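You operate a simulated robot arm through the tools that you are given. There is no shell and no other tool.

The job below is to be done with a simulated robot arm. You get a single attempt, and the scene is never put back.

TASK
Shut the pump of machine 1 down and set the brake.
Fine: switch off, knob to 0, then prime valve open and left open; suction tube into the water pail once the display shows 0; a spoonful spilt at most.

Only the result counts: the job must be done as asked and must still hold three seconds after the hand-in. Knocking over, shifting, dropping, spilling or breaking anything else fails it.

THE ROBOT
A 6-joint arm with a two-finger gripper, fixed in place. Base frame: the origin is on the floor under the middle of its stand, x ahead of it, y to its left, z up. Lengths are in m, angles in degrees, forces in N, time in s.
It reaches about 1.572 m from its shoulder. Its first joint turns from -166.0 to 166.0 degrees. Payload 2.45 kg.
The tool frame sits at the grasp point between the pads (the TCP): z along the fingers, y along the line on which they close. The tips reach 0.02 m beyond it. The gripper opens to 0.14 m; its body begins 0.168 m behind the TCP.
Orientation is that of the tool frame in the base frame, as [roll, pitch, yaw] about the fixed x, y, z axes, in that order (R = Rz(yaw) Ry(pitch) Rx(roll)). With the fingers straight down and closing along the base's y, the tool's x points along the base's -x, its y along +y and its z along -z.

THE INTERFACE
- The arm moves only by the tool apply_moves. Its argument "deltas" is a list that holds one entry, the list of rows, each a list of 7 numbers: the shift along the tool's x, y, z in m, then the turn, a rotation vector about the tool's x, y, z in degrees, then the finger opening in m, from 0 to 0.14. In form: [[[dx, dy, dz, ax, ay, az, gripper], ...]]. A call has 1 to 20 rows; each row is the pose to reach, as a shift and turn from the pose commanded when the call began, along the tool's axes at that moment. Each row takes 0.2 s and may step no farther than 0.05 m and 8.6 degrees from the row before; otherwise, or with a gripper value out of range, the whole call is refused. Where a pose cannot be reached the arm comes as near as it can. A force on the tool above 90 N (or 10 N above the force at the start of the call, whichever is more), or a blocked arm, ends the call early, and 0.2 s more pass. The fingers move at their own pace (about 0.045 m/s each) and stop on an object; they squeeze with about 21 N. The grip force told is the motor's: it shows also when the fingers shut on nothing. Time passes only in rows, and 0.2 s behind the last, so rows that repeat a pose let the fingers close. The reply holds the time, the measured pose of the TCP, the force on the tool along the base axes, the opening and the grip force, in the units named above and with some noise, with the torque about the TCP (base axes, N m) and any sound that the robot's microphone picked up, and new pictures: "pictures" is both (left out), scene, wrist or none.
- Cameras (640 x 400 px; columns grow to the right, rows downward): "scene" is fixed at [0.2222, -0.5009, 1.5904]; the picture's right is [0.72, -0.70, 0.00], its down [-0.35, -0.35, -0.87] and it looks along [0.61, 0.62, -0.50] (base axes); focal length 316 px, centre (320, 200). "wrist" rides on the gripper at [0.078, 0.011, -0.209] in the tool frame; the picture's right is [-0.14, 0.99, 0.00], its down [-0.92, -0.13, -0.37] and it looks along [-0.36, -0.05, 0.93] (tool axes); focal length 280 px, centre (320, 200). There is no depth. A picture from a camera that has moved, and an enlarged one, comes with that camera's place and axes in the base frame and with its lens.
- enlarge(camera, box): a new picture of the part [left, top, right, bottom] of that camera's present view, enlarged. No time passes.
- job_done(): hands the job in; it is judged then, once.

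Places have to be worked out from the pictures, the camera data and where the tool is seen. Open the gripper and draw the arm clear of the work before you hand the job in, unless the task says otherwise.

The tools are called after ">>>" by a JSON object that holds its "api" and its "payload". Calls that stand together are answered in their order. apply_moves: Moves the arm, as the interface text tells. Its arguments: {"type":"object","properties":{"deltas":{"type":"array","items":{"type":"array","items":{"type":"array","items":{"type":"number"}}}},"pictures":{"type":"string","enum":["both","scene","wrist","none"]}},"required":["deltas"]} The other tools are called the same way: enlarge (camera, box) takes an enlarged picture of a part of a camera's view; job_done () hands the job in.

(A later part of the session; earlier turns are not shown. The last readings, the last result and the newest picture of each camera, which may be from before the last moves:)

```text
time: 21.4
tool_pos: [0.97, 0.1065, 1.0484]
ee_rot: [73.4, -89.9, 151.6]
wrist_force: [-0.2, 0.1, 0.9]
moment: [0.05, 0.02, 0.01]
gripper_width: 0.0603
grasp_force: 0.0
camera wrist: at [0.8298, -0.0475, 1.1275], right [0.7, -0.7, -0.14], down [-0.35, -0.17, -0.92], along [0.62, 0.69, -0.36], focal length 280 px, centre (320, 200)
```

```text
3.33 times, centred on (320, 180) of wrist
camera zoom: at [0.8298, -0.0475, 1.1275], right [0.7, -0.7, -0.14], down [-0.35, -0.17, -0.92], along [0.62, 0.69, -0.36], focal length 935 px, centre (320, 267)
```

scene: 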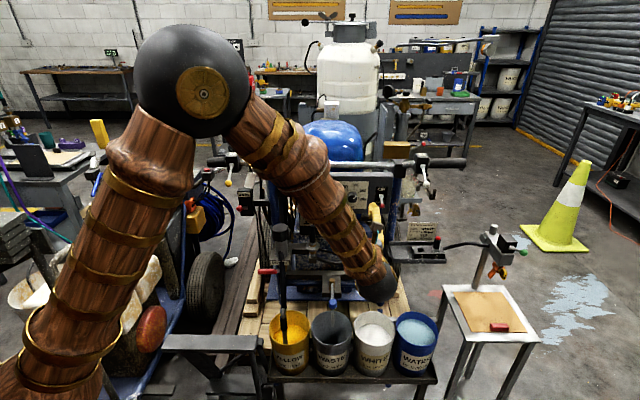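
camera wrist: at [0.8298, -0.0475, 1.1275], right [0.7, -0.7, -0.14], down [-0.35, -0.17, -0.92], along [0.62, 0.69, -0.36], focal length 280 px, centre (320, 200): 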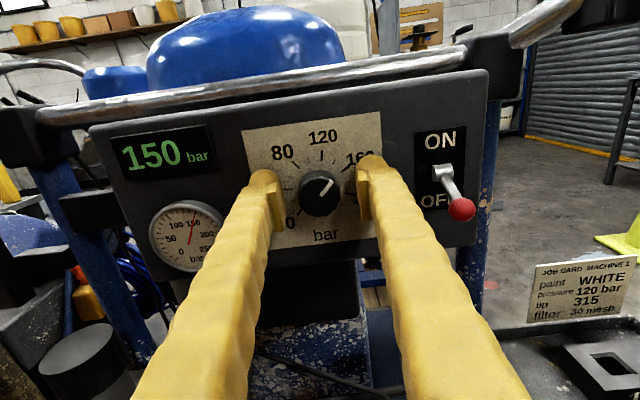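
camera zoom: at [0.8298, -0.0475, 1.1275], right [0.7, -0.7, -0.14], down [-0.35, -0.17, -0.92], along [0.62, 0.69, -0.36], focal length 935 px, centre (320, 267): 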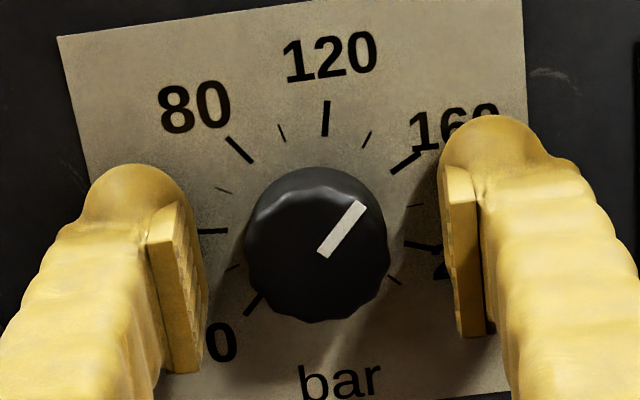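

The pads straddle the knob with no contact on the panel. I'll go 6 mm deeper for more pad overlap, close, and turn a first 17° counter-clockwise.

>>> {"api": "apply_moves", "payload": {"deltas": [[[0, 0, 0.003, 0, 0, 0, 0.06], [0, 0, 0.006, 0, 0, 0, 0.06], [0, 0, 0.006, 0, 0, 0, 0.03], [0, 0, 0.006, 0, 0, 0, 0.0], [0, 0, 0.006, 0, 0, 0, 0.0], [0, 0, 0.006, 0, 0, 0, 0.0]]], "pictures": "wrist"}}

>>> {"api": "enlarge", "payload": {"camera": "wrist", "box": [240, 120, 400, 240]}}

```text
time: 21.9
tool_pos: [0.9704, 0.1076, 1.0499]
ee_rot: [64.0, -90.0, 160.8]
wrist_force: [-26.2, -11.8, 7.7]
moment: [0.23, 0.02, 0.77]
gripper_width: 0.0612
grasp_force: 0.7
stopped in row 2: the force on the tool passed its limit at 105 N (the readings are from after the stop); the commanded pose is now the measured one
camera wrist: at [0.8303, -0.0475, 1.1274], right [0.7, -0.7, -0.14], down [-0.35, -0.17, -0.92], along [0.62, 0.69, -0.36], focal length 280 px, centre (320, 200)
```

wrist: 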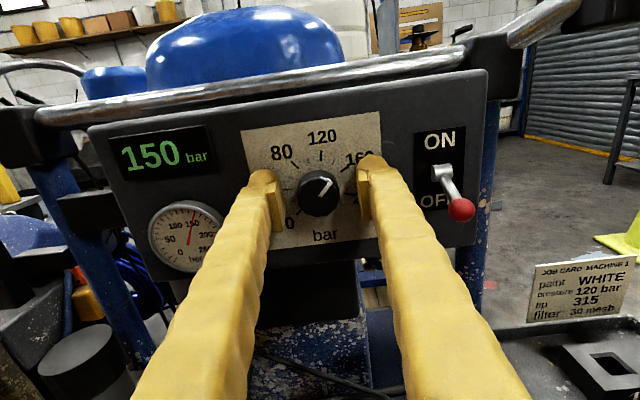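

```text
3.33 times, centred on (320, 180) of wrist
camera zoom: at [0.8303, -0.0475, 1.1274], right [0.7, -0.7, -0.14], down [-0.35, -0.17, -0.92], along [0.62, 0.69, -0.36], focal length 935 px, centre (320, 267)
```

zoom: 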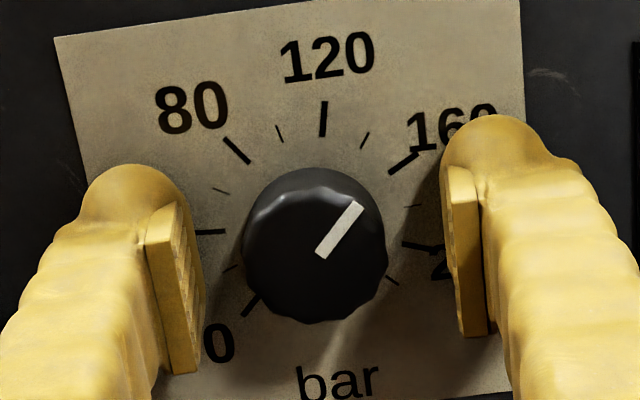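

The tips touched the panel (at n̂≈0.783), so I'll back off 3 mm, grip, and turn 17° counter-clockwise to see whether the knob follows.

>>> {"api": "apply_moves", "payload": {"deltas": [[[0, 0, -0.003, 0, 0, 0, 0.06], [0, 0, -0.003, 0, 0, 0, 0.03], [0, 0, -0.003, 0, 0, 0, 0.0], [0, 0, -0.003, 0, 0, 0, 0.0], [0, 0, -0.003, 0, 0, 0, 0.0], [0, 0, -0.003, 0, 0, 0, 0.0]]], "pictures": "none"}}

>>> {"api": "enlarge", "payload": {"camera": "wrist", "box": [240, 120, 400, 240]}}

>>> {"api": "apply_moves", "payload": {"deltas": [[[0, 0, 0, 0, 0, -5, 0], [0, 0, 0, 0, 0, -10, 0], [0, 0, 0, 0, 0, -15, 0], [0, 0, 0, 0, 0, -20, 0]]], "pictures": "none"}}

>>> {"api": "enlarge", "payload": {"camera": "wrist", "box": [240, 120, 400, 240]}}

```text
time: 23.4
tool_pos: [0.9697, 0.1065, 1.0485]
ee_rot: [127.5, -89.9, 97.3]
wrist_force: [-24.1, 17.5, -1.9]
moment: [-0.03, -0.06, 0.35]
gripper_width: 0.0325
grasp_force: 45.0
```

```text
3.33 times, centred on (320, 180) of wrist
camera zoom: at [0.8285, -0.0482, 1.127], right [0.7, -0.7, -0.14], down [-0.35, -0.17, -0.92], along [0.62, 0.69, -0.37], focal length 935 px, centre (320, 267)
```

zoom: 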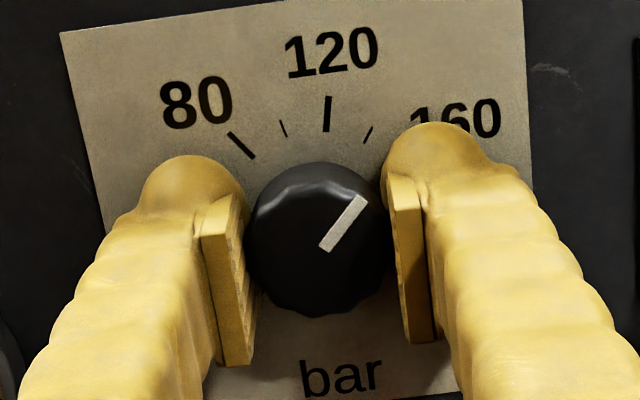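

```text
time: 24.4
tool_pos: [0.9702, 0.106, 1.0487]
ee_rot: [90.0, -69.7, 134.8]
wrist_force: [-23.7, 19.9, 0.2]
moment: [-0.07, 0.02, 0.33]
gripper_width: 0.0327
grasp_force: 45.0
```

```text
3.33 times, centred on (320, 180) of wrist
camera zoom: at [0.8093, -0.0289, 1.126], right [0.69, -0.69, 0.21], down [-0.12, -0.4, -0.91], along [0.71, 0.6, -0.36], focal length 935 px, centre (320, 267)
```

zoom: 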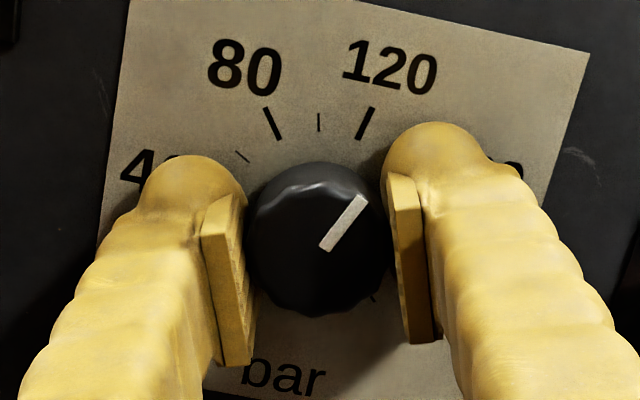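

The knob now follows the gripper with no slip. I'll continue turning another 119° counter-clockwise and check.

>>> {"api": "apply_moves", "payload": {"deltas": [[[0, 0, 0, 0, 0, -8.5, 0], [0, 0, 0, 0, 0, -17, 0], [0, 0, 0, 0, 0, -25.5, 0], [0, 0, 0, 0, 0, -34, 0], [0, 0, 0, 0, 0, -42.5, 0], [0, 0, 0, 0, 0, -51, 0], [0, 0, 0, 0, 0, -59.5, 0], [0, 0, 0, 0, 0, -68, 0], [0, 0, 0, 0, 0, -76.5, 0], [0, 0, 0, 0, 0, -85, 0], [0, 0, 0, 0, 0, -93.5, 0], [0, 0, 0, 0, 0, -102, 0], [0, 0, 0, 0, 0, -110.5, 0], [0, 0, 0, 0, 0, -119, 0]]], "pictures": "wrist"}}

>>> {"api": "enlarge", "payload": {"camera": "wrist", "box": [240, 120, 400, 240]}}

```text
time: 27.4
tool_pos: [0.9689, 0.1066, 1.0489]
ee_rot: [90.0, 49.2, 134.9]
wrist_force: [-1.2, 9.8, 46.5]
moment: [-0.21, 0.19, -0.12]
gripper_width: 0.033
grasp_force: 45.1
camera wrist: at [0.7785, 0.0012, 0.9971], right [-0.47, 0.47, 0.75], down [0.23, -0.75, 0.61], along [0.85, 0.46, 0.24], focal length 280 px, centre (320, 200)
```

wrist: 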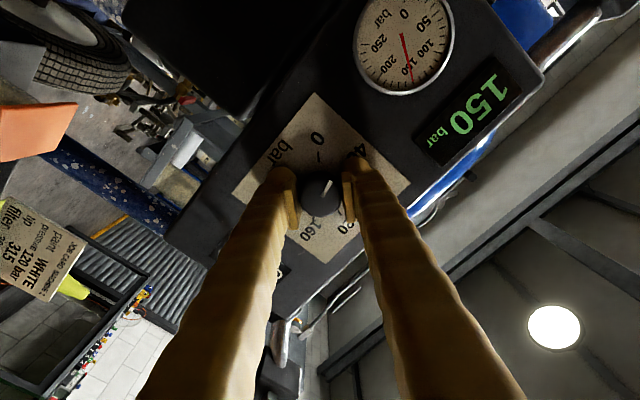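

```text
3.33 times, centred on (320, 180) of wrist
camera zoom: at [0.7785, 0.0012, 0.9971], right [-0.47, 0.47, 0.75], down [0.23, -0.75, 0.61], along [0.85, 0.46, 0.24], focal length 935 px, centre (320, 267)
```

zoom: 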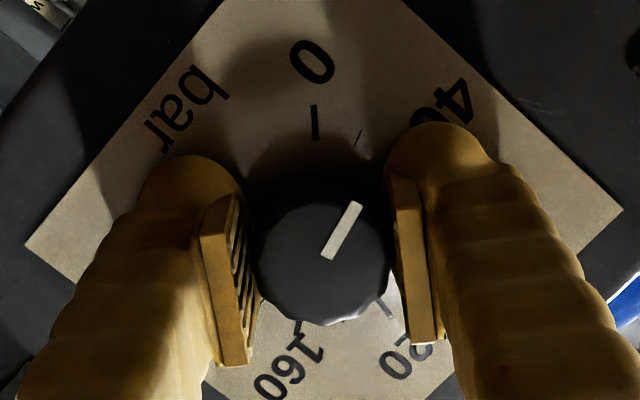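

The pointer is about 30° short of the 0 tick. I'll continue 30° more.

>>> {"api": "apply_moves", "payload": {"deltas": [[[0, 0, 0, 0, 0, -8, 0], [0, 0, 0, 0, 0, -16, 0], [0, 0, 0, 0, 0, -24, 0], [0, 0, 0, 0, 0, -30, 0]]], "pictures": "wrist"}}

>>> {"api": "enlarge", "payload": {"camera": "wrist", "box": [240, 120, 400, 240]}}

```text
time: 28.4
tool_pos: [0.9698, 0.1066, 1.0485]
ee_rot: [90.3, 79.2, 135.2]
wrist_force: [-38.4, 16.4, 23.7]
moment: [0.69, 0.19, 0.57]
gripper_width: 0.0326
grasp_force: 45.1
camera wrist: at [0.8023, -0.0228, 0.9738], right [-0.67, 0.67, 0.32], down [-0.05, -0.47, 0.88], along [0.74, 0.57, 0.35], focal length 280 px, centre (320, 200)
```

wrist: 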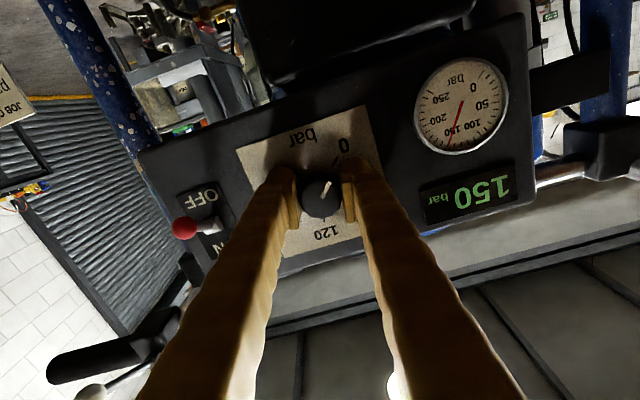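

```text
3.33 times, centred on (320, 180) of wrist
camera zoom: at [0.8023, -0.0228, 0.9738], right [-0.67, 0.67, 0.32], down [-0.05, -0.47, 0.88], along [0.74, 0.57, 0.35], focal length 935 px, centre (320, 267)
```

zoom: 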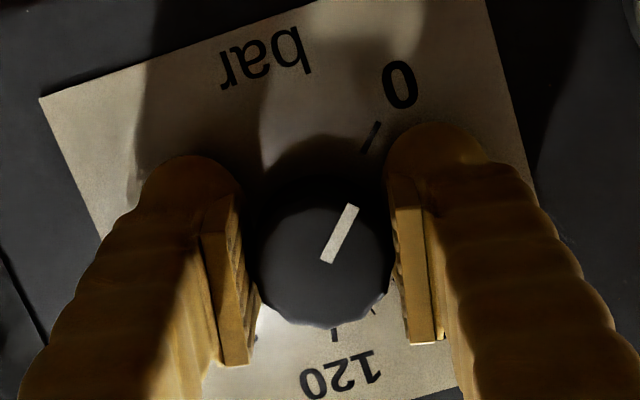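

The pointer now lines up with the 0 tick and the torque about the knob axis jumped to about 0.6 N m, so it is at its stop. I'll release, back off and verify.

>>> {"api": "apply_moves", "payload": {"deltas": [[[0, 0, 0, 0, 0, 0, 0.05], [0, 0, 0, 0, 0, 0, 0.07], [0, 0, 0, 0, 0, 0, 0.07], [0, 0, 0, 0, 0, 0, 0.07], [0, 0, -0.04, 0, 0, 0, 0.07], [0, 0, -0.08, 0, 0, 0, 0.07]]], "pictures": "wrist"}}

>>> {"api": "enlarge", "payload": {"camera": "wrist", "box": [200, 60, 440, 260]}}

```text
time: 29.8
tool_pos: [0.9133, 0.05, 1.0483]
ee_rot: [90.2, 79.2, 135.0]
wrist_force: [-0.3, -0.1, 0.7]
moment: [0.03, -0.01, -0.05]
gripper_width: 0.0698
grasp_force: 0.1
camera wrist: at [0.7466, -0.079, 0.9743], right [-0.67, 0.67, 0.32], down [-0.05, -0.47, 0.88], along [0.74, 0.57, 0.35], focal length 280 px, centre (320, 200)
```

wrist: 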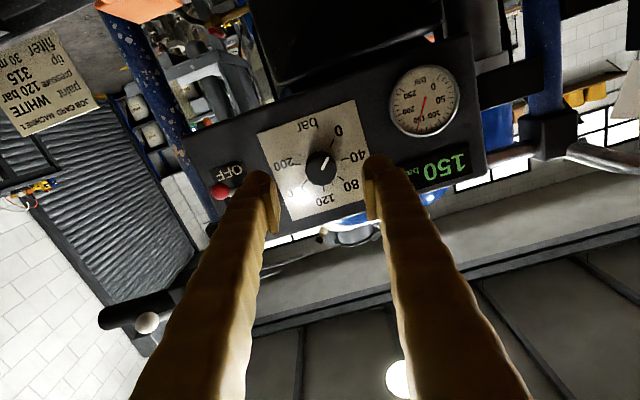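

```text
2.00 times, centred on (320, 160) of wrist
camera zoom: at [0.7466, -0.079, 0.9743], right [-0.67, 0.67, 0.32], down [-0.05, -0.47, 0.88], along [0.74, 0.57, 0.35], focal length 561 px, centre (320, 280)
```

zoom: 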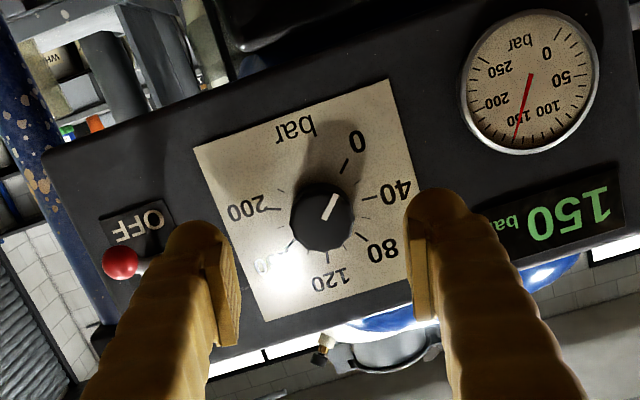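

The knob reads 0 and the switch is OFF, while the display still shows 150 until the valve opens. Next I'll back away and swing down-left to get a close view of the PRIME valve and suction tube.

>>> {"api": "apply_moves", "payload": {"deltas": [[[0, 0, -0.045, 0, 0, -2.5, 0.07], [0, 0, -0.09, 0, 0, -5, 0.07], [0, 0, -0.135, 0, 0, -8, 0.07], [0, 0, -0.17, 0, 0, -10.8, 0.07]]], "pictures": "none"}}

>>> {"api": "apply_moves", "payload": {"deltas": [[[0.024, 0.033, 0, 0, 5.7, 0, 0.03], [0.049, 0.066, 0, 0, 11.4, 0, 0.0], [0.073, 0.099, 0, 0, 17.1, 0, 0.0], [0.097, 0.131, 0, 0, 22.9, 0, 0.0], [0.121, 0.164, 0, 0, 28.6, 0, 0.0], [0.146, 0.197, 0, 0, 34.3, 0, 0.0], [0.17, 0.23, 0, 0, 40, 0, 0.0]]], "pictures": "both"}}

```text
time: 30.8
tool_pos: [0.7923, -0.0716, 1.0492]
ee_rot: [91.6, 89.9, 136.4]
wrist_force: [0.1, 0.3, 0.0]
moment: [-0.03, 0.02, 0.0]
gripper_width: 0.0699
grasp_force: 0.0
```

```text
time: 32.4
tool_pos: [0.6327, 0.0918, 0.879]
ee_rot: [179.4, 49.7, -135.3]
wrist_force: [-0.4, 0.1, 0.6]
moment: [0.01, 0.03, 0.01]
gripper_width: 0.0
grasp_force: 20.9
out of reach, approached as far as the arm can: row 7
camera wrist: at [0.4758, -0.0482, 0.9555], right [-0.64, 0.76, 0.11], down [0.32, 0.13, 0.94], along [0.7, 0.63, -0.32], focal length 280 px, centre (320, 200)
```

scene: 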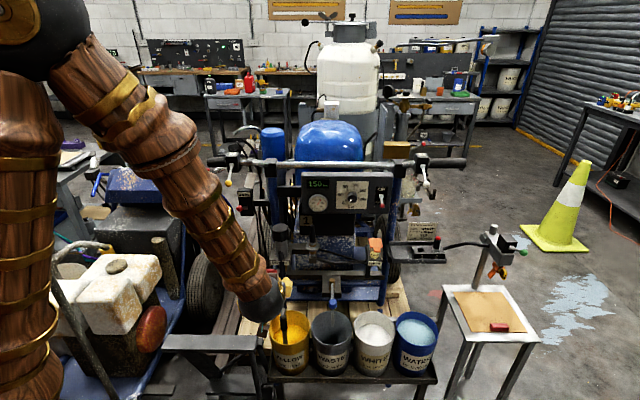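
wrist: 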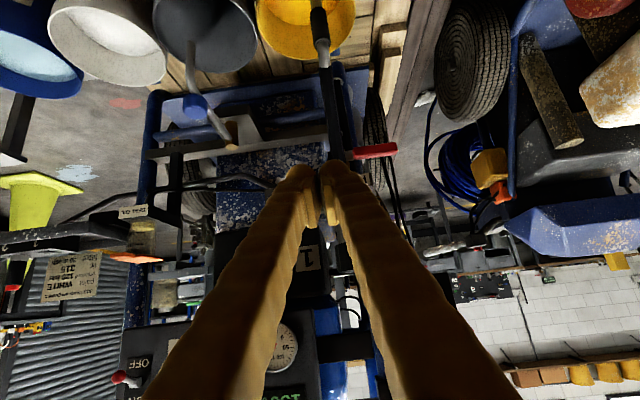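

The wrist view now shows the red prime handle and suction hose near the fingertips. I'll zoom in on them.

>>> {"api": "enlarge", "payload": {"camera": "wrist", "box": [220, 0, 440, 180]}}

>>> {"api": "enlarge", "payload": {"camera": "scene", "box": [230, 200, 330, 300]}}

>>> {"api": "enlarge", "payload": {"camera": "scene", "box": [250, 260, 450, 390]}}

```text
2.22 times, centred on (330, 90) of wrist
camera zoom: at [0.4758, -0.0482, 0.9555], right [-0.64, 0.76, 0.11], down [0.32, 0.13, 0.94], along [0.7, 0.63, -0.32], focal length 623 px, centre (298, 444)
```

zoom: 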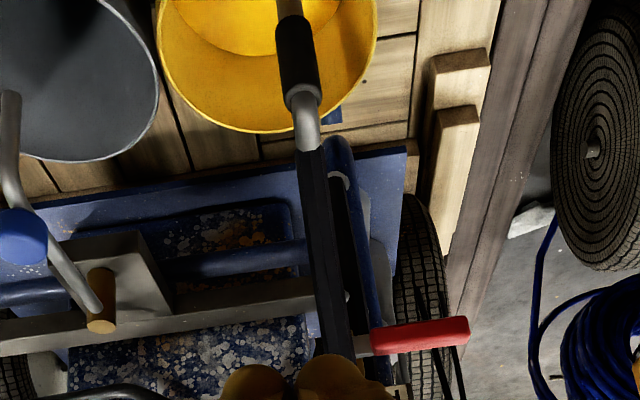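

```text
4.00 times, centred on (280, 250) of scene
camera zoom: at [0.2222, -0.5009, 1.5904], right [0.72, -0.7, 0.0], down [-0.35, -0.35, -0.87], along [0.61, 0.62, -0.5], focal length 1265 px, centre (480, 0)
```

zoom: 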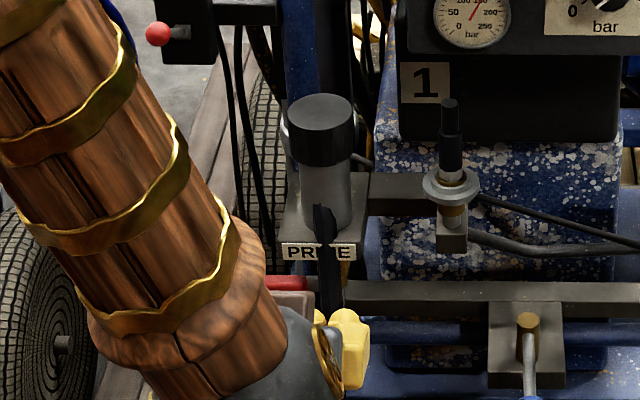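

```text
3.08 times, centred on (350, 325) of scene
camera zoom: at [0.2222, -0.5009, 1.5904], right [0.72, -0.7, 0.0], down [-0.35, -0.35, -0.87], along [0.61, 0.62, -0.5], focal length 973 px, centre (228, -185)
```

zoom: 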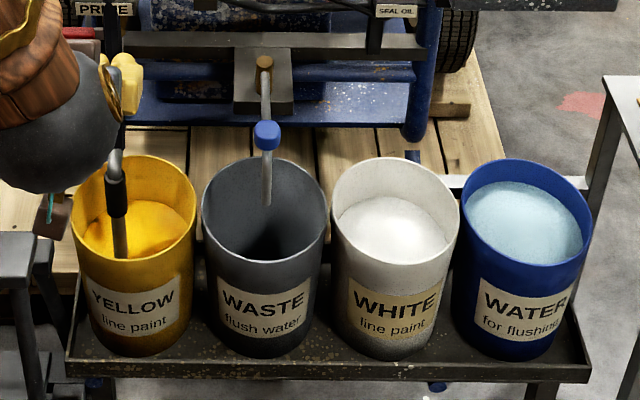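

I can see the red handle pointing left from behind the hose, but not its axis. I'll turn the wrist back to the camera-on-top configuration, which also gets away from the wrist limit, so I can look at the valve from a better angle.

>>> {"api": "apply_moves", "payload": {"deltas": [[[0, 0, -0.02, 0, 0, 8.5, 0.0], [0, 0, -0.04, 0, 0, 17, 0.0], [0, 0, -0.06, 0, 0, 25.5, 0.0], [0, 0, -0.08, 0, 0, 34, 0.0], [0, 0, -0.1, 0, 0, 42.5, 0.0], [0, 0, -0.1, 0, 0, 51, 0.0], [0, 0, -0.1, 0, 0, 59.5, 0.0], [0, 0, -0.1, 0, 0, 68, 0.0], [0, 0, -0.1, 0, 0, 76.5, 0.0], [0, 0, -0.1, 0, 0, 85, 0.0], [0, 0, -0.1, 0, 0, 93.5, 0.0], [0, 0, -0.1, 0, 0, 102, 0.0], [0, 0, -0.1, 0, 0, 110.5, 0.0], [0, 0, -0.1, 0, 0, 119, 0.0], [0, 0, -0.1, 0, 0, 127.5, 0.0], [0, 0, -0.1, 0, 0, 136, 0.0], [0, 0, -0.1, 0, 0, 144.5, 0.0], [0, 0, -0.1, 0, 0, 153, 0.0], [0, 0, -0.1, 0, 0, 161.5, 0.0], [0, 0, -0.1, 0, 0, 170, 0.0]]], "pictures": "both"}}

```text
time: 36.5
tool_pos: [0.5869, 0.0359, 0.9493]
ee_rot: [168.9, -48.9, 59.9]
wrist_force: [0.1, 0.2, -0.1]
moment: [0.02, -0.01, 0.01]
gripper_width: 0.0
grasp_force: 21.3
out of reach, approached as far as the arm can: row 1, 2, 3, 4, 5, 6, 7, 8, 9, 10, 11, 12, 13, 14, 15, 16, 17, 18, 19, 20
camera wrist: at [0.5087, -0.0394, 1.1445], right [0.72, -0.69, 0.02], down [-0.6, -0.64, -0.47], along [0.34, 0.33, -0.88], focal length 280 px, centre (320, 200)
```

scene: 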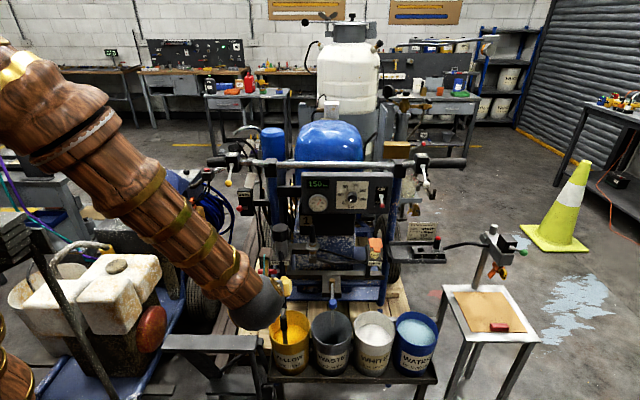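
wrist: 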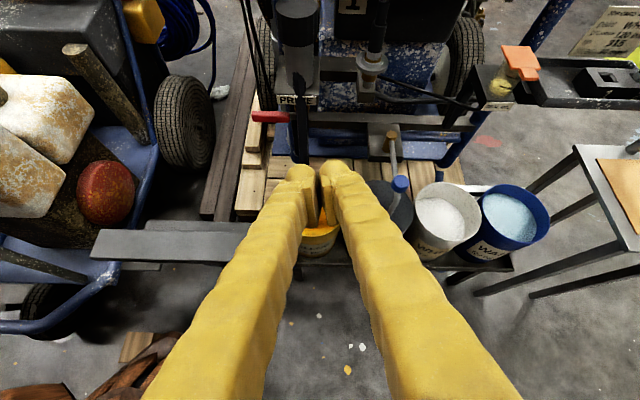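

The tool pose is close to what I asked for. The arm seems too folded this near its base, so I'll keep to steeper tool angles. Zooming on the valve from this viewpoint.

>>> {"api": "enlarge", "payload": {"camera": "wrist", "box": [230, 60, 350, 180]}}

>>> {"api": "enlarge", "payload": {"camera": "scene", "box": [240, 220, 310, 290]}}

```text
3.33 times, centred on (290, 120) of wrist
camera zoom: at [0.5087, -0.0394, 1.1445], right [0.72, -0.69, 0.02], down [-0.6, -0.64, -0.47], along [0.34, 0.33, -0.88], focal length 935 px, centre (420, 467)
```

zoom: 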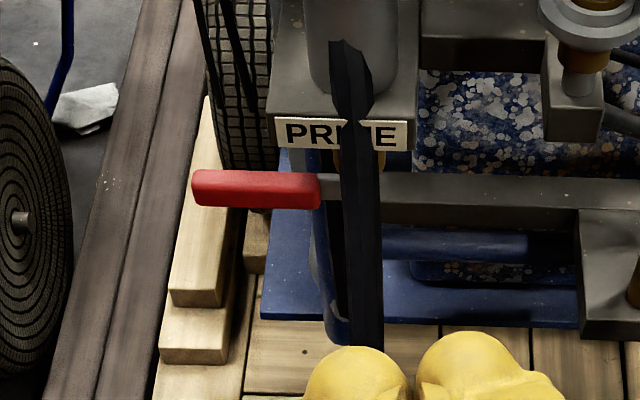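

```text
5.71 times, centred on (275, 255) of scene
camera zoom: at [0.2222, -0.5009, 1.5904], right [0.72, -0.7, 0.0], down [-0.35, -0.35, -0.87], along [0.61, 0.62, -0.5], focal length 1807 px, centre (577, -114)
```

zoom: 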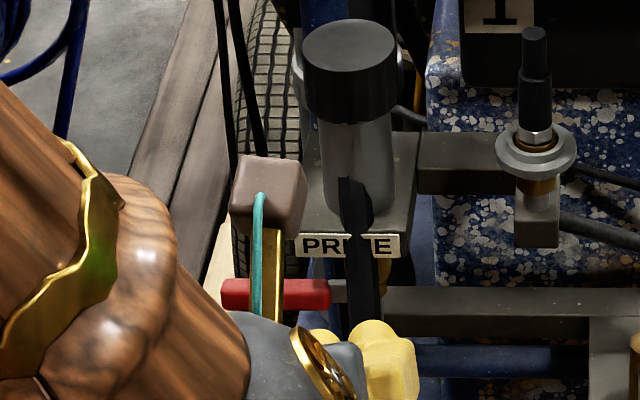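

The brass stem appears just under the block and above the handle bar, suggesting a vertical valve axis, but I want a look from the left-front. I'll swing the wrist to view along base +x towards the valve with the fingers open.

>>> {"api": "apply_moves", "payload": {"deltas": [[[0.0014, -0.0087, 0.0141, 1.9, -1.9, -7.5, 0.0], [0.0028, -0.0173, 0.0282, 3.7, -3.7, -15, 0.02], [0.0041, -0.026, 0.0422, 5.6, -5.6, -22.5, 0.04], [0.0055, -0.0346, 0.0563, 7.5, -7.5, -30, 0.06], [0.0069, -0.0433, 0.0704, 9.4, -9.3, -37.6, 0.08], [0.0083, -0.0519, 0.0845, 11.2, -11.2, -45.1, 0.1], [0.0097, -0.0606, 0.0985, 13.1, -13.1, -52.6, 0.12], [0.0111, -0.0692, 0.1126, 15, -14.9, -60.1, 0.14], [0.0124, -0.0779, 0.1267, 16.8, -16.8, -67.6, 0.14], [0.0138, -0.0865, 0.1408, 18.7, -18.6, -75.1, 0.14], [0.0152, -0.0952, 0.1548, 20.6, -20.5, -82.6, 0.14], [0.0166, -0.1038, 0.1689, 22.4, -22.4, -90.1, 0.14], [0.018, -0.1125, 0.183, 24.3, -24.2, -97.7, 0.14], [0.0194, -0.1211, 0.1971, 26.2, -26.1, -105.2, 0.14], [0.0207, -0.1298, 0.2111, 28.1, -28, -112.7, 0.14], [0.0221, -0.1384, 0.2252, 29.9, -29.8, -120.2, 0.14], [0.0235, -0.1471, 0.2393, 31.8, -31.7, -127.7, 0.14]]], "pictures": "both"}}

```text
time: 40.4
tool_pos: [0.5851, 0.2592, 0.7821]
ee_rot: [173.0, 19.0, 154.1]
wrist_force: [-0.5, 0.3, 0.3]
moment: [0.02, -0.01, 0.0]
gripper_width: 0.1399
grasp_force: 0.1
out of reach, approached as far as the arm can: row 14, 15
stopped in row 17: the arm was blocked; the commanded pose is now the measured one
camera wrist: at [0.4502, 0.3094, 0.9542], right [0.51, 0.84, 0.16], down [0.61, -0.48, 0.63], along [0.61, -0.23, -0.76], focal length 280 px, centre (320, 200)
```

scene: 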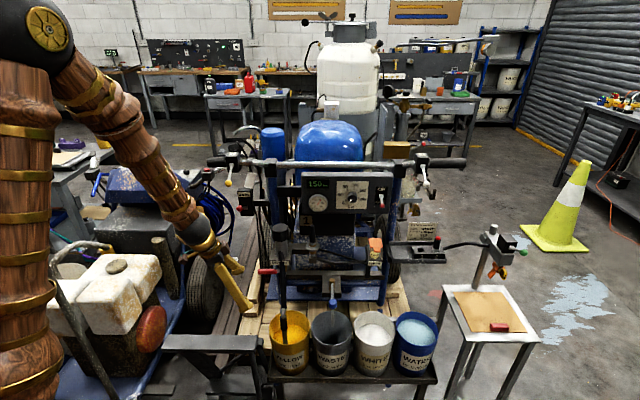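
wrist: 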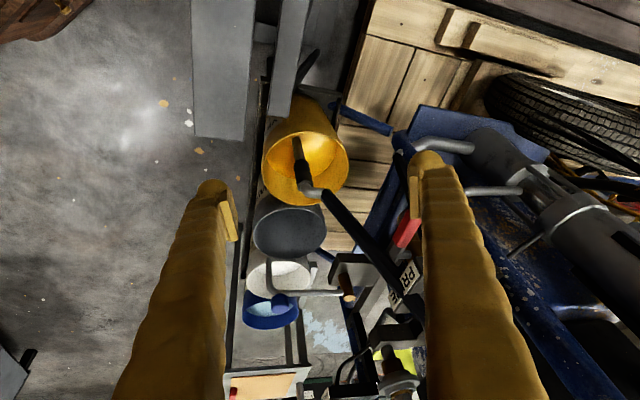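

The arm stopped slightly short of the pose, with no force reading, and the view from the left is useful. Zooming on the valve.

>>> {"api": "enlarge", "payload": {"camera": "wrist", "box": [300, 160, 440, 300]}}

>>> {"api": "enlarge", "payload": {"camera": "wrist", "box": [240, 80, 400, 220]}}

>>> {"api": "enlarge", "payload": {"camera": "scene", "box": [150, 200, 310, 320]}}

```text
2.86 times, centred on (370, 230) of wrist
camera zoom: at [0.4502, 0.3094, 0.9542], right [0.51, 0.84, 0.16], down [0.61, -0.48, 0.63], along [0.61, -0.23, -0.76], focal length 801 px, centre (177, 114)
```

zoom: 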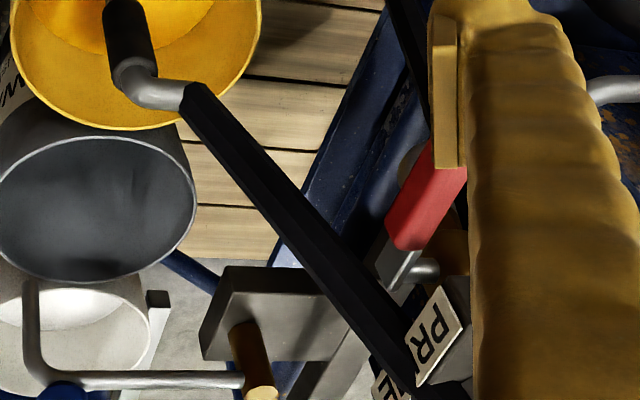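

```text
2.86 times, centred on (320, 150) of wrist
camera zoom: at [0.4502, 0.3094, 0.9542], right [0.51, 0.84, 0.16], down [0.61, -0.48, 0.63], along [0.61, -0.23, -0.76], focal length 801 px, centre (320, 343)
```

zoom: 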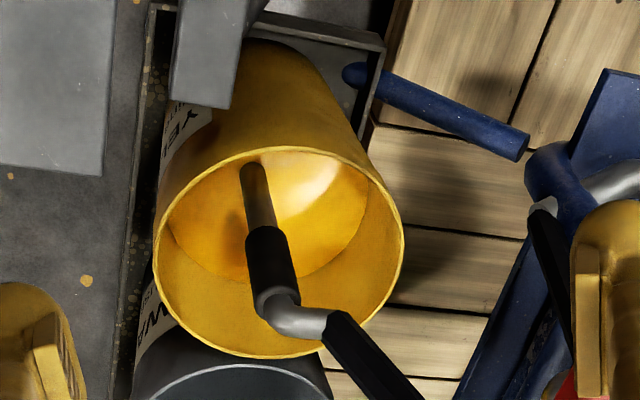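

```text
3.33 times, centred on (230, 260) of scene
camera zoom: at [0.2222, -0.5009, 1.5904], right [0.72, -0.7, 0.0], down [-0.35, -0.35, -0.87], along [0.61, 0.62, -0.5], focal length 1054 px, centre (620, 0)
```

zoom: 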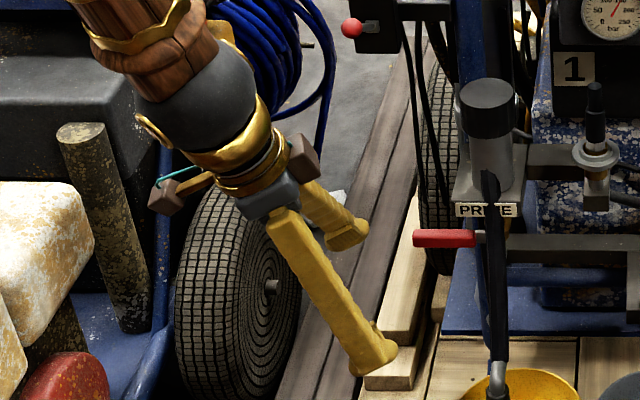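

From this side I can see the silver spindle joins the handle bar to a brass body behind it, so the lever turns in the machine's front plane: now horizontal (closed) and pushed down to open. I'll reorient to approach from the front-left, heading base +x and tilted about 40°, with the fingers closed and clear of the hose.

>>> {"api": "apply_moves", "payload": {"deltas": [[[-0.011, 0.0161, -0.0023, -1.2, -3.8, -4.8, 0.1], [-0.022, 0.0322, -0.0046, -2.4, -7.7, -9.5, 0.06], [-0.0331, 0.0484, -0.0069, -3.6, -11.5, -14.3, 0.02], [-0.0441, 0.0645, -0.0092, -4.8, -15.4, -19, 0.0], [-0.0551, 0.0806, -0.0115, -6.0, -19.2, -23.8, 0.0], [-0.0551, 0.0806, -0.0115, -6.0, -19.2, -23.8, 0.0], [-0.0551, 0.0806, -0.0115, -6.0, -19.2, -23.8, 0.0], [-0.0551, 0.0806, -0.0115, -6.0, -19.2, -23.8, 0.0]]], "pictures": "both"}}

```text
time: 42.1
tool_pos: [0.6591, 0.3112, 0.8194]
ee_rot: [-179.9, 40.0, 180.0]
wrist_force: [0.0, 0.5, 0.2]
moment: [-0.01, -0.02, -0.03]
gripper_width: 0.0
grasp_force: 13.3
camera wrist: at [0.4648, 0.322, 0.9295], right [0.11, 0.99, 0.09], down [0.47, -0.13, 0.87], along [0.88, -0.05, -0.48], focal length 280 px, centre (320, 200)
```

scene: 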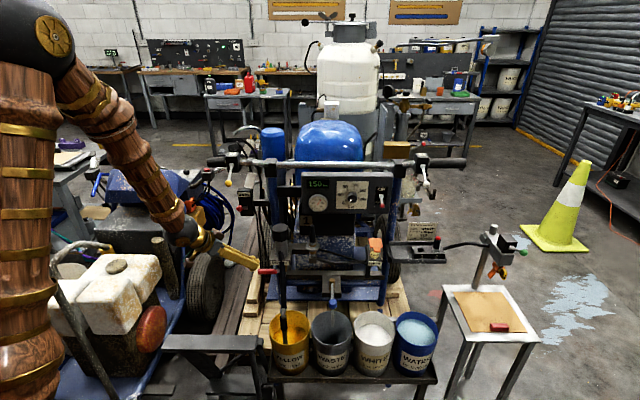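
wrist: 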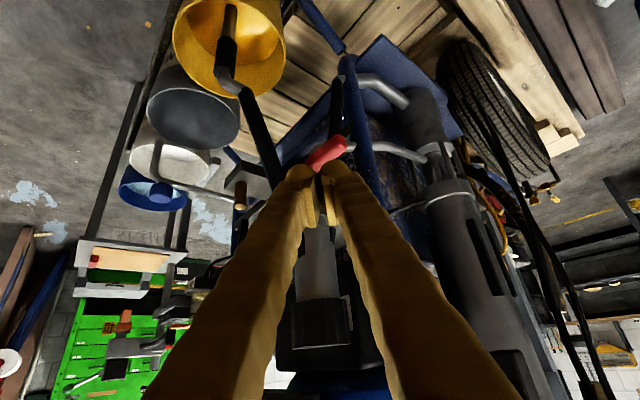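

The pose was reached exactly and the red lever is just beyond the fingertips. Zooming for lever geometry.

>>> {"api": "enlarge", "payload": {"camera": "wrist", "box": [240, 60, 400, 220]}}

>>> {"api": "enlarge", "payload": {"camera": "scene", "box": [200, 220, 300, 300]}}

```text
2.50 times, centred on (320, 140) of wrist
camera zoom: at [0.4648, 0.322, 0.9295], right [0.11, 0.99, 0.09], down [0.47, -0.13, 0.87], along [0.88, -0.05, -0.48], focal length 701 px, centre (320, 350)
```

zoom: 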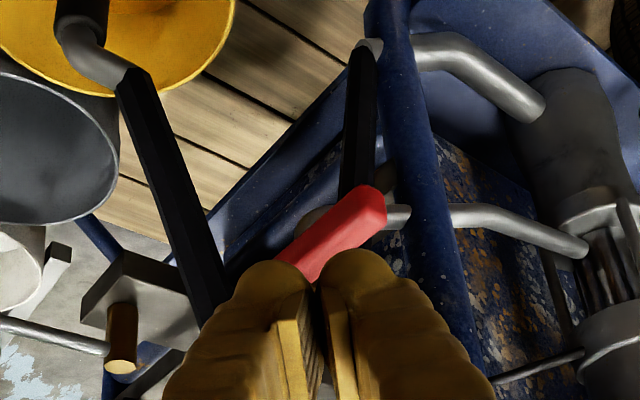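

```text
5.00 times, centred on (250, 260) of scene
camera zoom: at [0.2222, -0.5009, 1.5904], right [0.72, -0.7, 0.0], down [-0.35, -0.35, -0.87], along [0.61, 0.62, -0.5], focal length 1581 px, centre (670, -100)
```

zoom: 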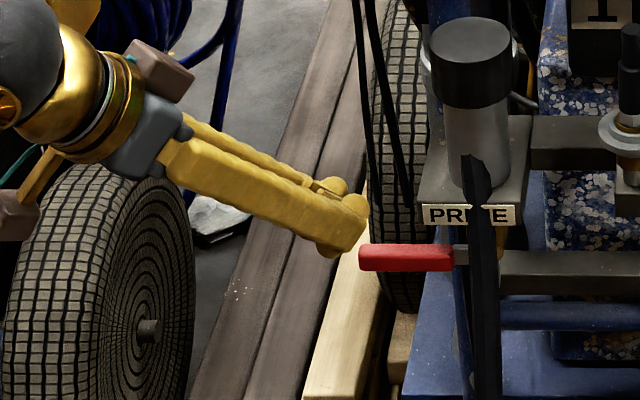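

The lever tip triangulates to about (0.70, 0.34, 0.73), lying along the machine's lateral axis with the pivot near û≈0.36. I'll come over its outer end with closed fingertips and begin pressing down.

>>> {"api": "apply_moves", "payload": {"deltas": [[[-0.0132, 0.0141, 0.0238, 0, 0, 0, 0], [-0.0264, 0.0282, 0.0475, 0, 0, 0, 0], [-0.016, 0.0271, 0.061, 0, 0, 0, 0], [-0.0065, 0.0261, 0.0745, 0, 0, 0, 0], [0.0, 0.0258, 0.083, 0, 0, 0, 0], [0.0067, 0.0254, 0.0915, 0, 0, 0, 0]]], "pictures": "both"}}

>>> {"api": "enlarge", "payload": {"camera": "scene", "box": [220, 220, 320, 300]}}

>>> {"api": "enlarge", "payload": {"camera": "wrist", "box": [240, 60, 400, 220]}}

```text
time: 43.5
tool_pos: [0.7131, 0.3366, 0.7455]
ee_rot: [-180.0, 40.0, -179.9]
wrist_force: [0.2, 0.3, -1.4]
moment: [0.02, -0.04, 0.0]
gripper_width: 0.0
grasp_force: 20.9
camera wrist: at [0.5186, 0.3478, 0.8559], right [0.11, 0.99, 0.09], down [0.47, -0.13, 0.87], along [0.88, -0.05, -0.48], focal length 280 px, centre (320, 200)
```

scene: 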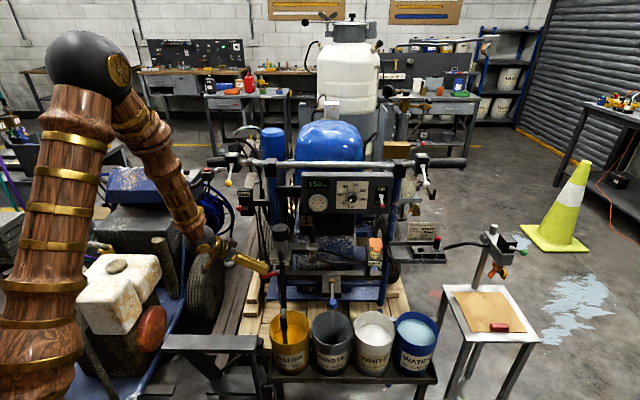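
wrist: 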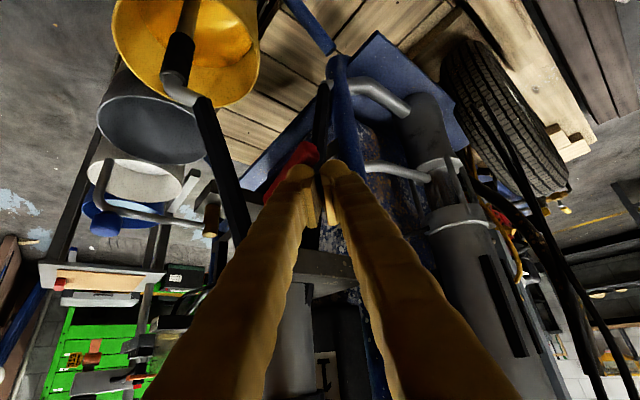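

```text
5.00 times, centred on (270, 260) of scene
camera zoom: at [0.2222, -0.5009, 1.5904], right [0.72, -0.7, 0.0], down [-0.35, -0.35, -0.87], along [0.61, 0.62, -0.5], focal length 1581 px, centre (570, -100)
```

zoom: 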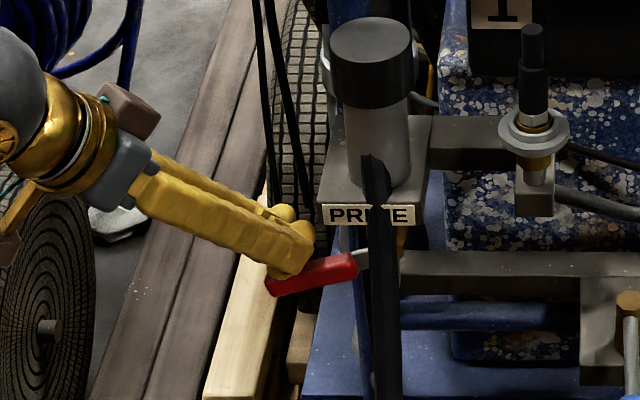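

```text
2.50 times, centred on (320, 140) of wrist
camera zoom: at [0.5186, 0.3478, 0.8559], right [0.11, 0.99, 0.09], down [0.47, -0.13, 0.87], along [0.88, -0.05, -0.48], focal length 701 px, centre (320, 350)
```

zoom: 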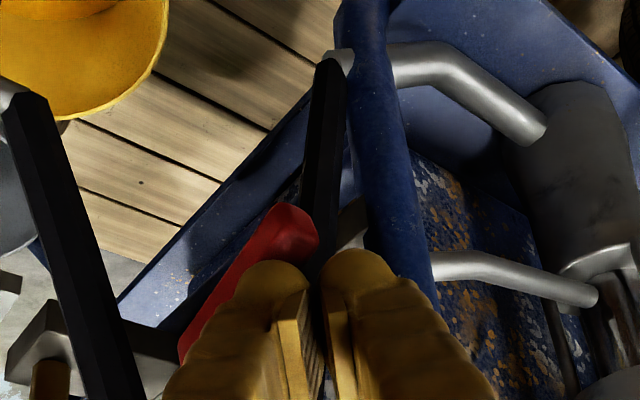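

The lever is turning down about the front-facing axis with hardly any force. I'll follow its arc down towards vertical.

>>> {"api": "apply_moves", "payload": {"deltas": [[[0.0138, 0.0025, 0.0126, 0, 0, 0, 0], [0.0185, 0.0002, 0.0215, 0, 0, 0, 0], [0.0228, -0.0021, 0.0305, 0, 0, 0, 0], [0.0252, -0.006, 0.0393, 0, 0, 0, 0], [0.0274, -0.0099, 0.0481, 0, 0, 0, 0], [0.0275, -0.0152, 0.0563, 0, 0, 0, 0], [0.0274, -0.0205, 0.0645, 0, 0, 0, 0], [0.0258, -0.0268, 0.0724, 0, 0, 0, 0], [0.0241, -0.0332, 0.0803, 0, 0, 0, 0]]], "pictures": "both"}}

>>> {"api": "enlarge", "payload": {"camera": "scene", "box": [220, 220, 320, 300]}}

>>> {"api": "enlarge", "payload": {"camera": "scene", "box": [290, 160, 410, 230]}}

```text
time: 45.5
tool_pos: [0.7446, 0.3049, 0.67]
ee_rot: [-179.9, 40.0, -180.0]
wrist_force: [-37.2, 31.4, 23.5]
moment: [-0.65, -0.45, -0.4]
gripper_width: 0.0001
grasp_force: 21.2
camera wrist: at [0.5505, 0.3152, 0.7791], right [0.1, 0.99, 0.09], down [0.47, -0.13, 0.87], along [0.88, -0.05, -0.48], focal length 280 px, centre (320, 200)
```

scene: 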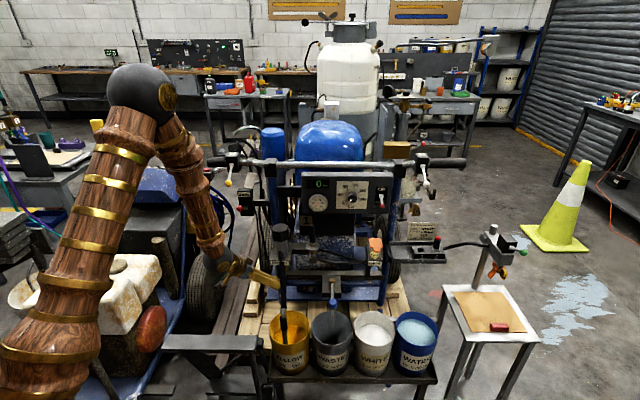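
wrist: 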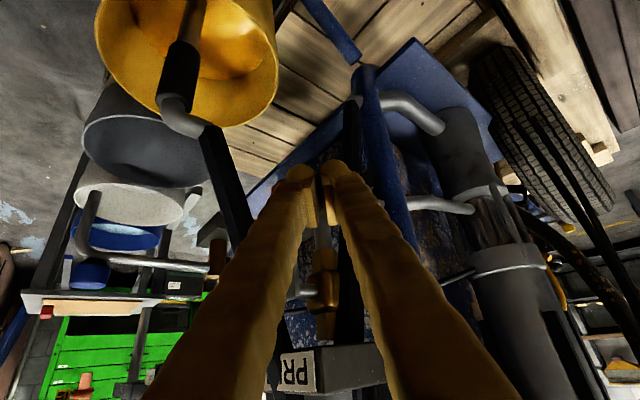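

```text
5.00 times, centred on (270, 260) of scene
camera zoom: at [0.2222, -0.5009, 1.5904], right [0.72, -0.7, 0.0], down [-0.35, -0.35, -0.87], along [0.61, 0.62, -0.5], focal length 1581 px, centre (570, -100)
```

zoom: 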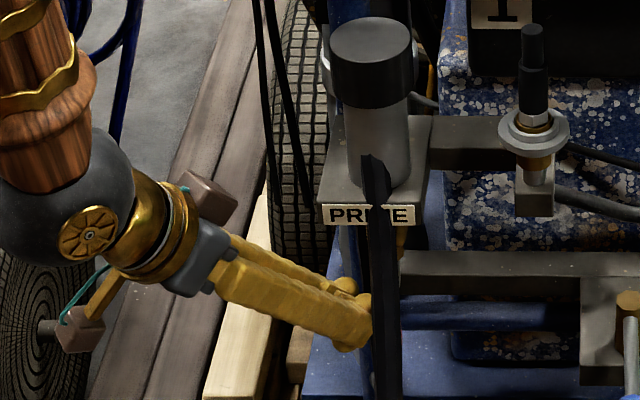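

```text
5.33 times, centred on (350, 195) of scene
camera zoom: at [0.2222, -0.5009, 1.5904], right [0.72, -0.7, 0.0], down [-0.35, -0.35, -0.87], along [0.61, 0.62, -0.5], focal length 1686 px, centre (160, 227)
```

zoom: 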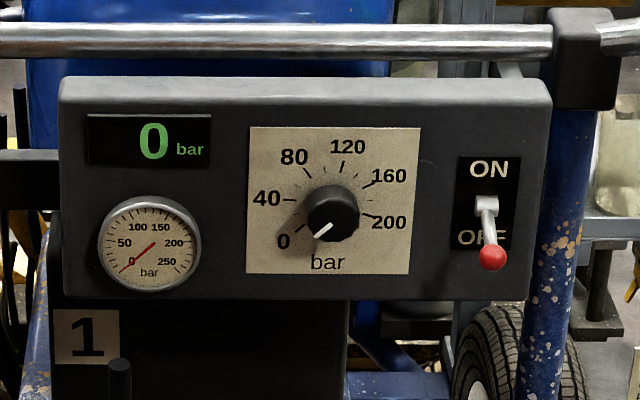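

The display now reads 0, the gauge is at 0, and the knob and switch are right; the lever is against its stop. I'll back the fingers off the lever and check it stays open.

>>> {"api": "apply_moves", "payload": {"deltas": [[[0.0077, 0.01, -0.0064, 0, 0, 0, 0], [0.0077, 0.012, -0.045, 0, 0, 0, 0], [0.0077, 0.012, -0.09, 0, 0, 0, 0], [0.0077, 0.012, -0.13, 0, 0, 0, 0]]], "pictures": "both"}}

>>> {"api": "enlarge", "payload": {"camera": "scene", "box": [220, 220, 320, 300]}}

>>> {"api": "enlarge", "payload": {"camera": "wrist", "box": [180, 0, 400, 200]}}

```text
time: 46.5
tool_pos: [0.6563, 0.3161, 0.7636]
ee_rot: [-179.9, 39.9, 180.0]
wrist_force: [-0.3, -0.9, -0.6]
moment: [-0.03, -0.02, 0.02]
gripper_width: 0.0
grasp_force: 21.0
camera wrist: at [0.4618, 0.328, 0.8739], right [0.11, 0.99, 0.09], down [0.47, -0.13, 0.87], along [0.88, -0.05, -0.48], focal length 280 px, centre (320, 200)
```

scene: 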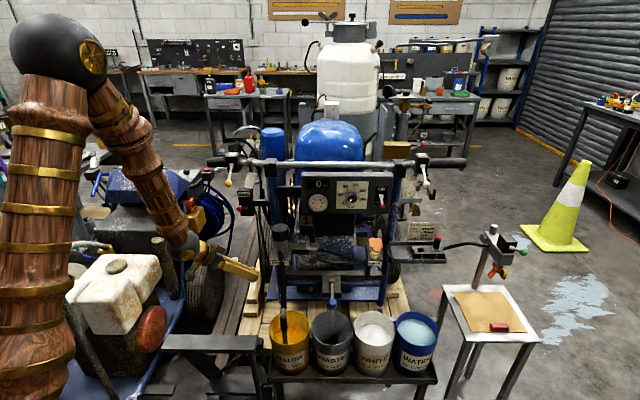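
wrist: 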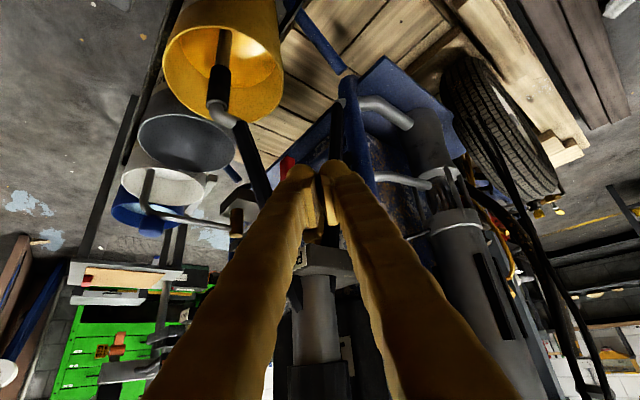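

```text
5.00 times, centred on (270, 260) of scene
camera zoom: at [0.2222, -0.5009, 1.5904], right [0.72, -0.7, 0.0], down [-0.35, -0.35, -0.87], along [0.61, 0.62, -0.5], focal length 1581 px, centre (570, -100)
```

zoom: 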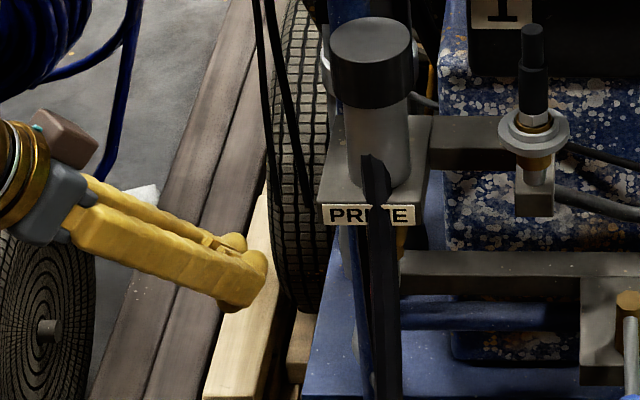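

```text
2.00 times, centred on (290, 100) of wrist
camera zoom: at [0.4618, 0.328, 0.8739], right [0.11, 0.99, 0.09], down [0.47, -0.13, 0.87], along [0.88, -0.05, -0.48], focal length 561 px, centre (380, 400)
```

zoom: 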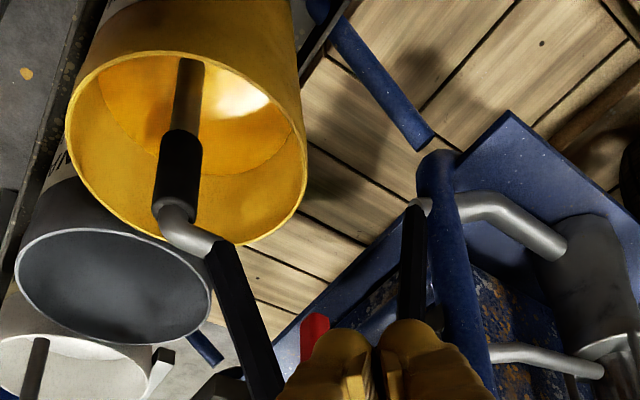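

The lever stays pointing down (open) and the display is 0. The suction tube's sleeve triangulates from three views to about (0.703, 0.196, 0.55), vertical, with the yellow rim near z≈0.505. I'll move to a pre-grasp behind the sleeve with the fingers at 0.06.

>>> {"api": "apply_moves", "payload": {"deltas": [[[0.0197, -0.024, 0.018, 0, 0, 0, 0.06], [0.0394, -0.048, 0.0359, 0, 0, 0, 0.06], [0.059, -0.0721, 0.0539, 0, 0, 0, 0.06], [0.0787, -0.0961, 0.0718, 0, 0, 0, 0.06], [0.0984, -0.1201, 0.0898, 0, 0, 0, 0.06]]], "pictures": "both"}}

>>> {"api": "enlarge", "payload": {"camera": "wrist", "box": [220, 40, 420, 220]}}

>>> {"api": "enlarge", "payload": {"camera": "scene", "box": [220, 250, 340, 370]}}

```text
time: 47.8
tool_pos: [0.6661, 0.2233, 0.6842]
ee_rot: [-175.5, 38.2, -177.7]
wrist_force: [0.3, 0.6, 0.0]
moment: [-0.02, -0.04, 0.01]
gripper_width: 0.0603
grasp_force: 0.0
out of reach, approached as far as the arm can: row 2, 3, 4, 5
camera wrist: at [0.4749, 0.243, 0.7985], right [0.12, 0.99, 0.02], down [0.49, -0.08, 0.87], along [0.86, -0.09, -0.5], focal length 280 px, centre (320, 200)
```

scene: 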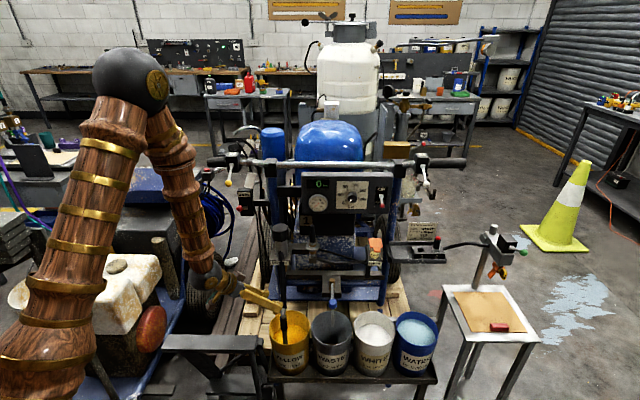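
wrist: 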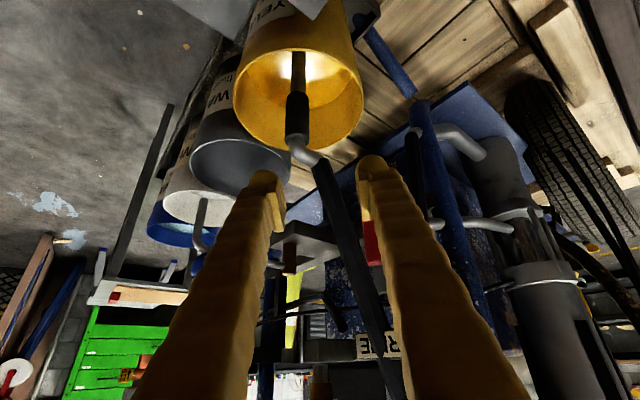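

```text
2.22 times, centred on (320, 130) of wrist
camera zoom: at [0.4749, 0.243, 0.7985], right [0.12, 0.99, 0.02], down [0.49, -0.08, 0.87], along [0.86, -0.09, -0.5], focal length 623 px, centre (320, 356)
```

zoom: 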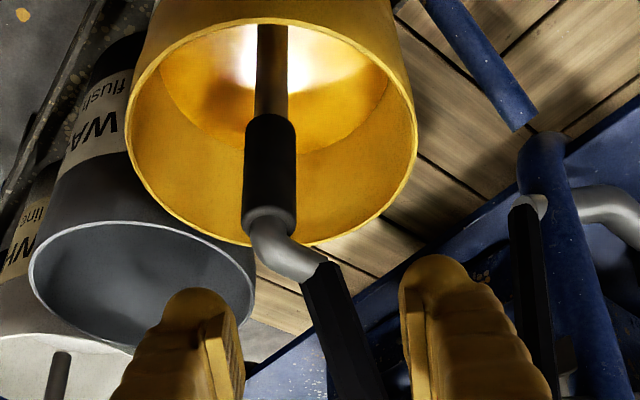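

```text
3.33 times, centred on (280, 310) of scene
camera zoom: at [0.2222, -0.5009, 1.5904], right [0.72, -0.7, 0.0], down [-0.35, -0.35, -0.87], along [0.61, 0.62, -0.5], focal length 1054 px, centre (453, -167)
```

zoom: 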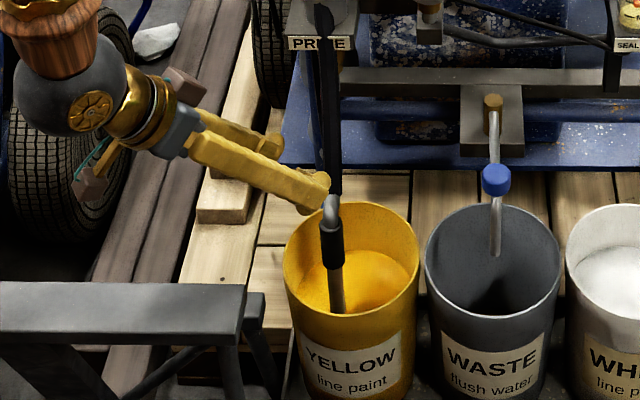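

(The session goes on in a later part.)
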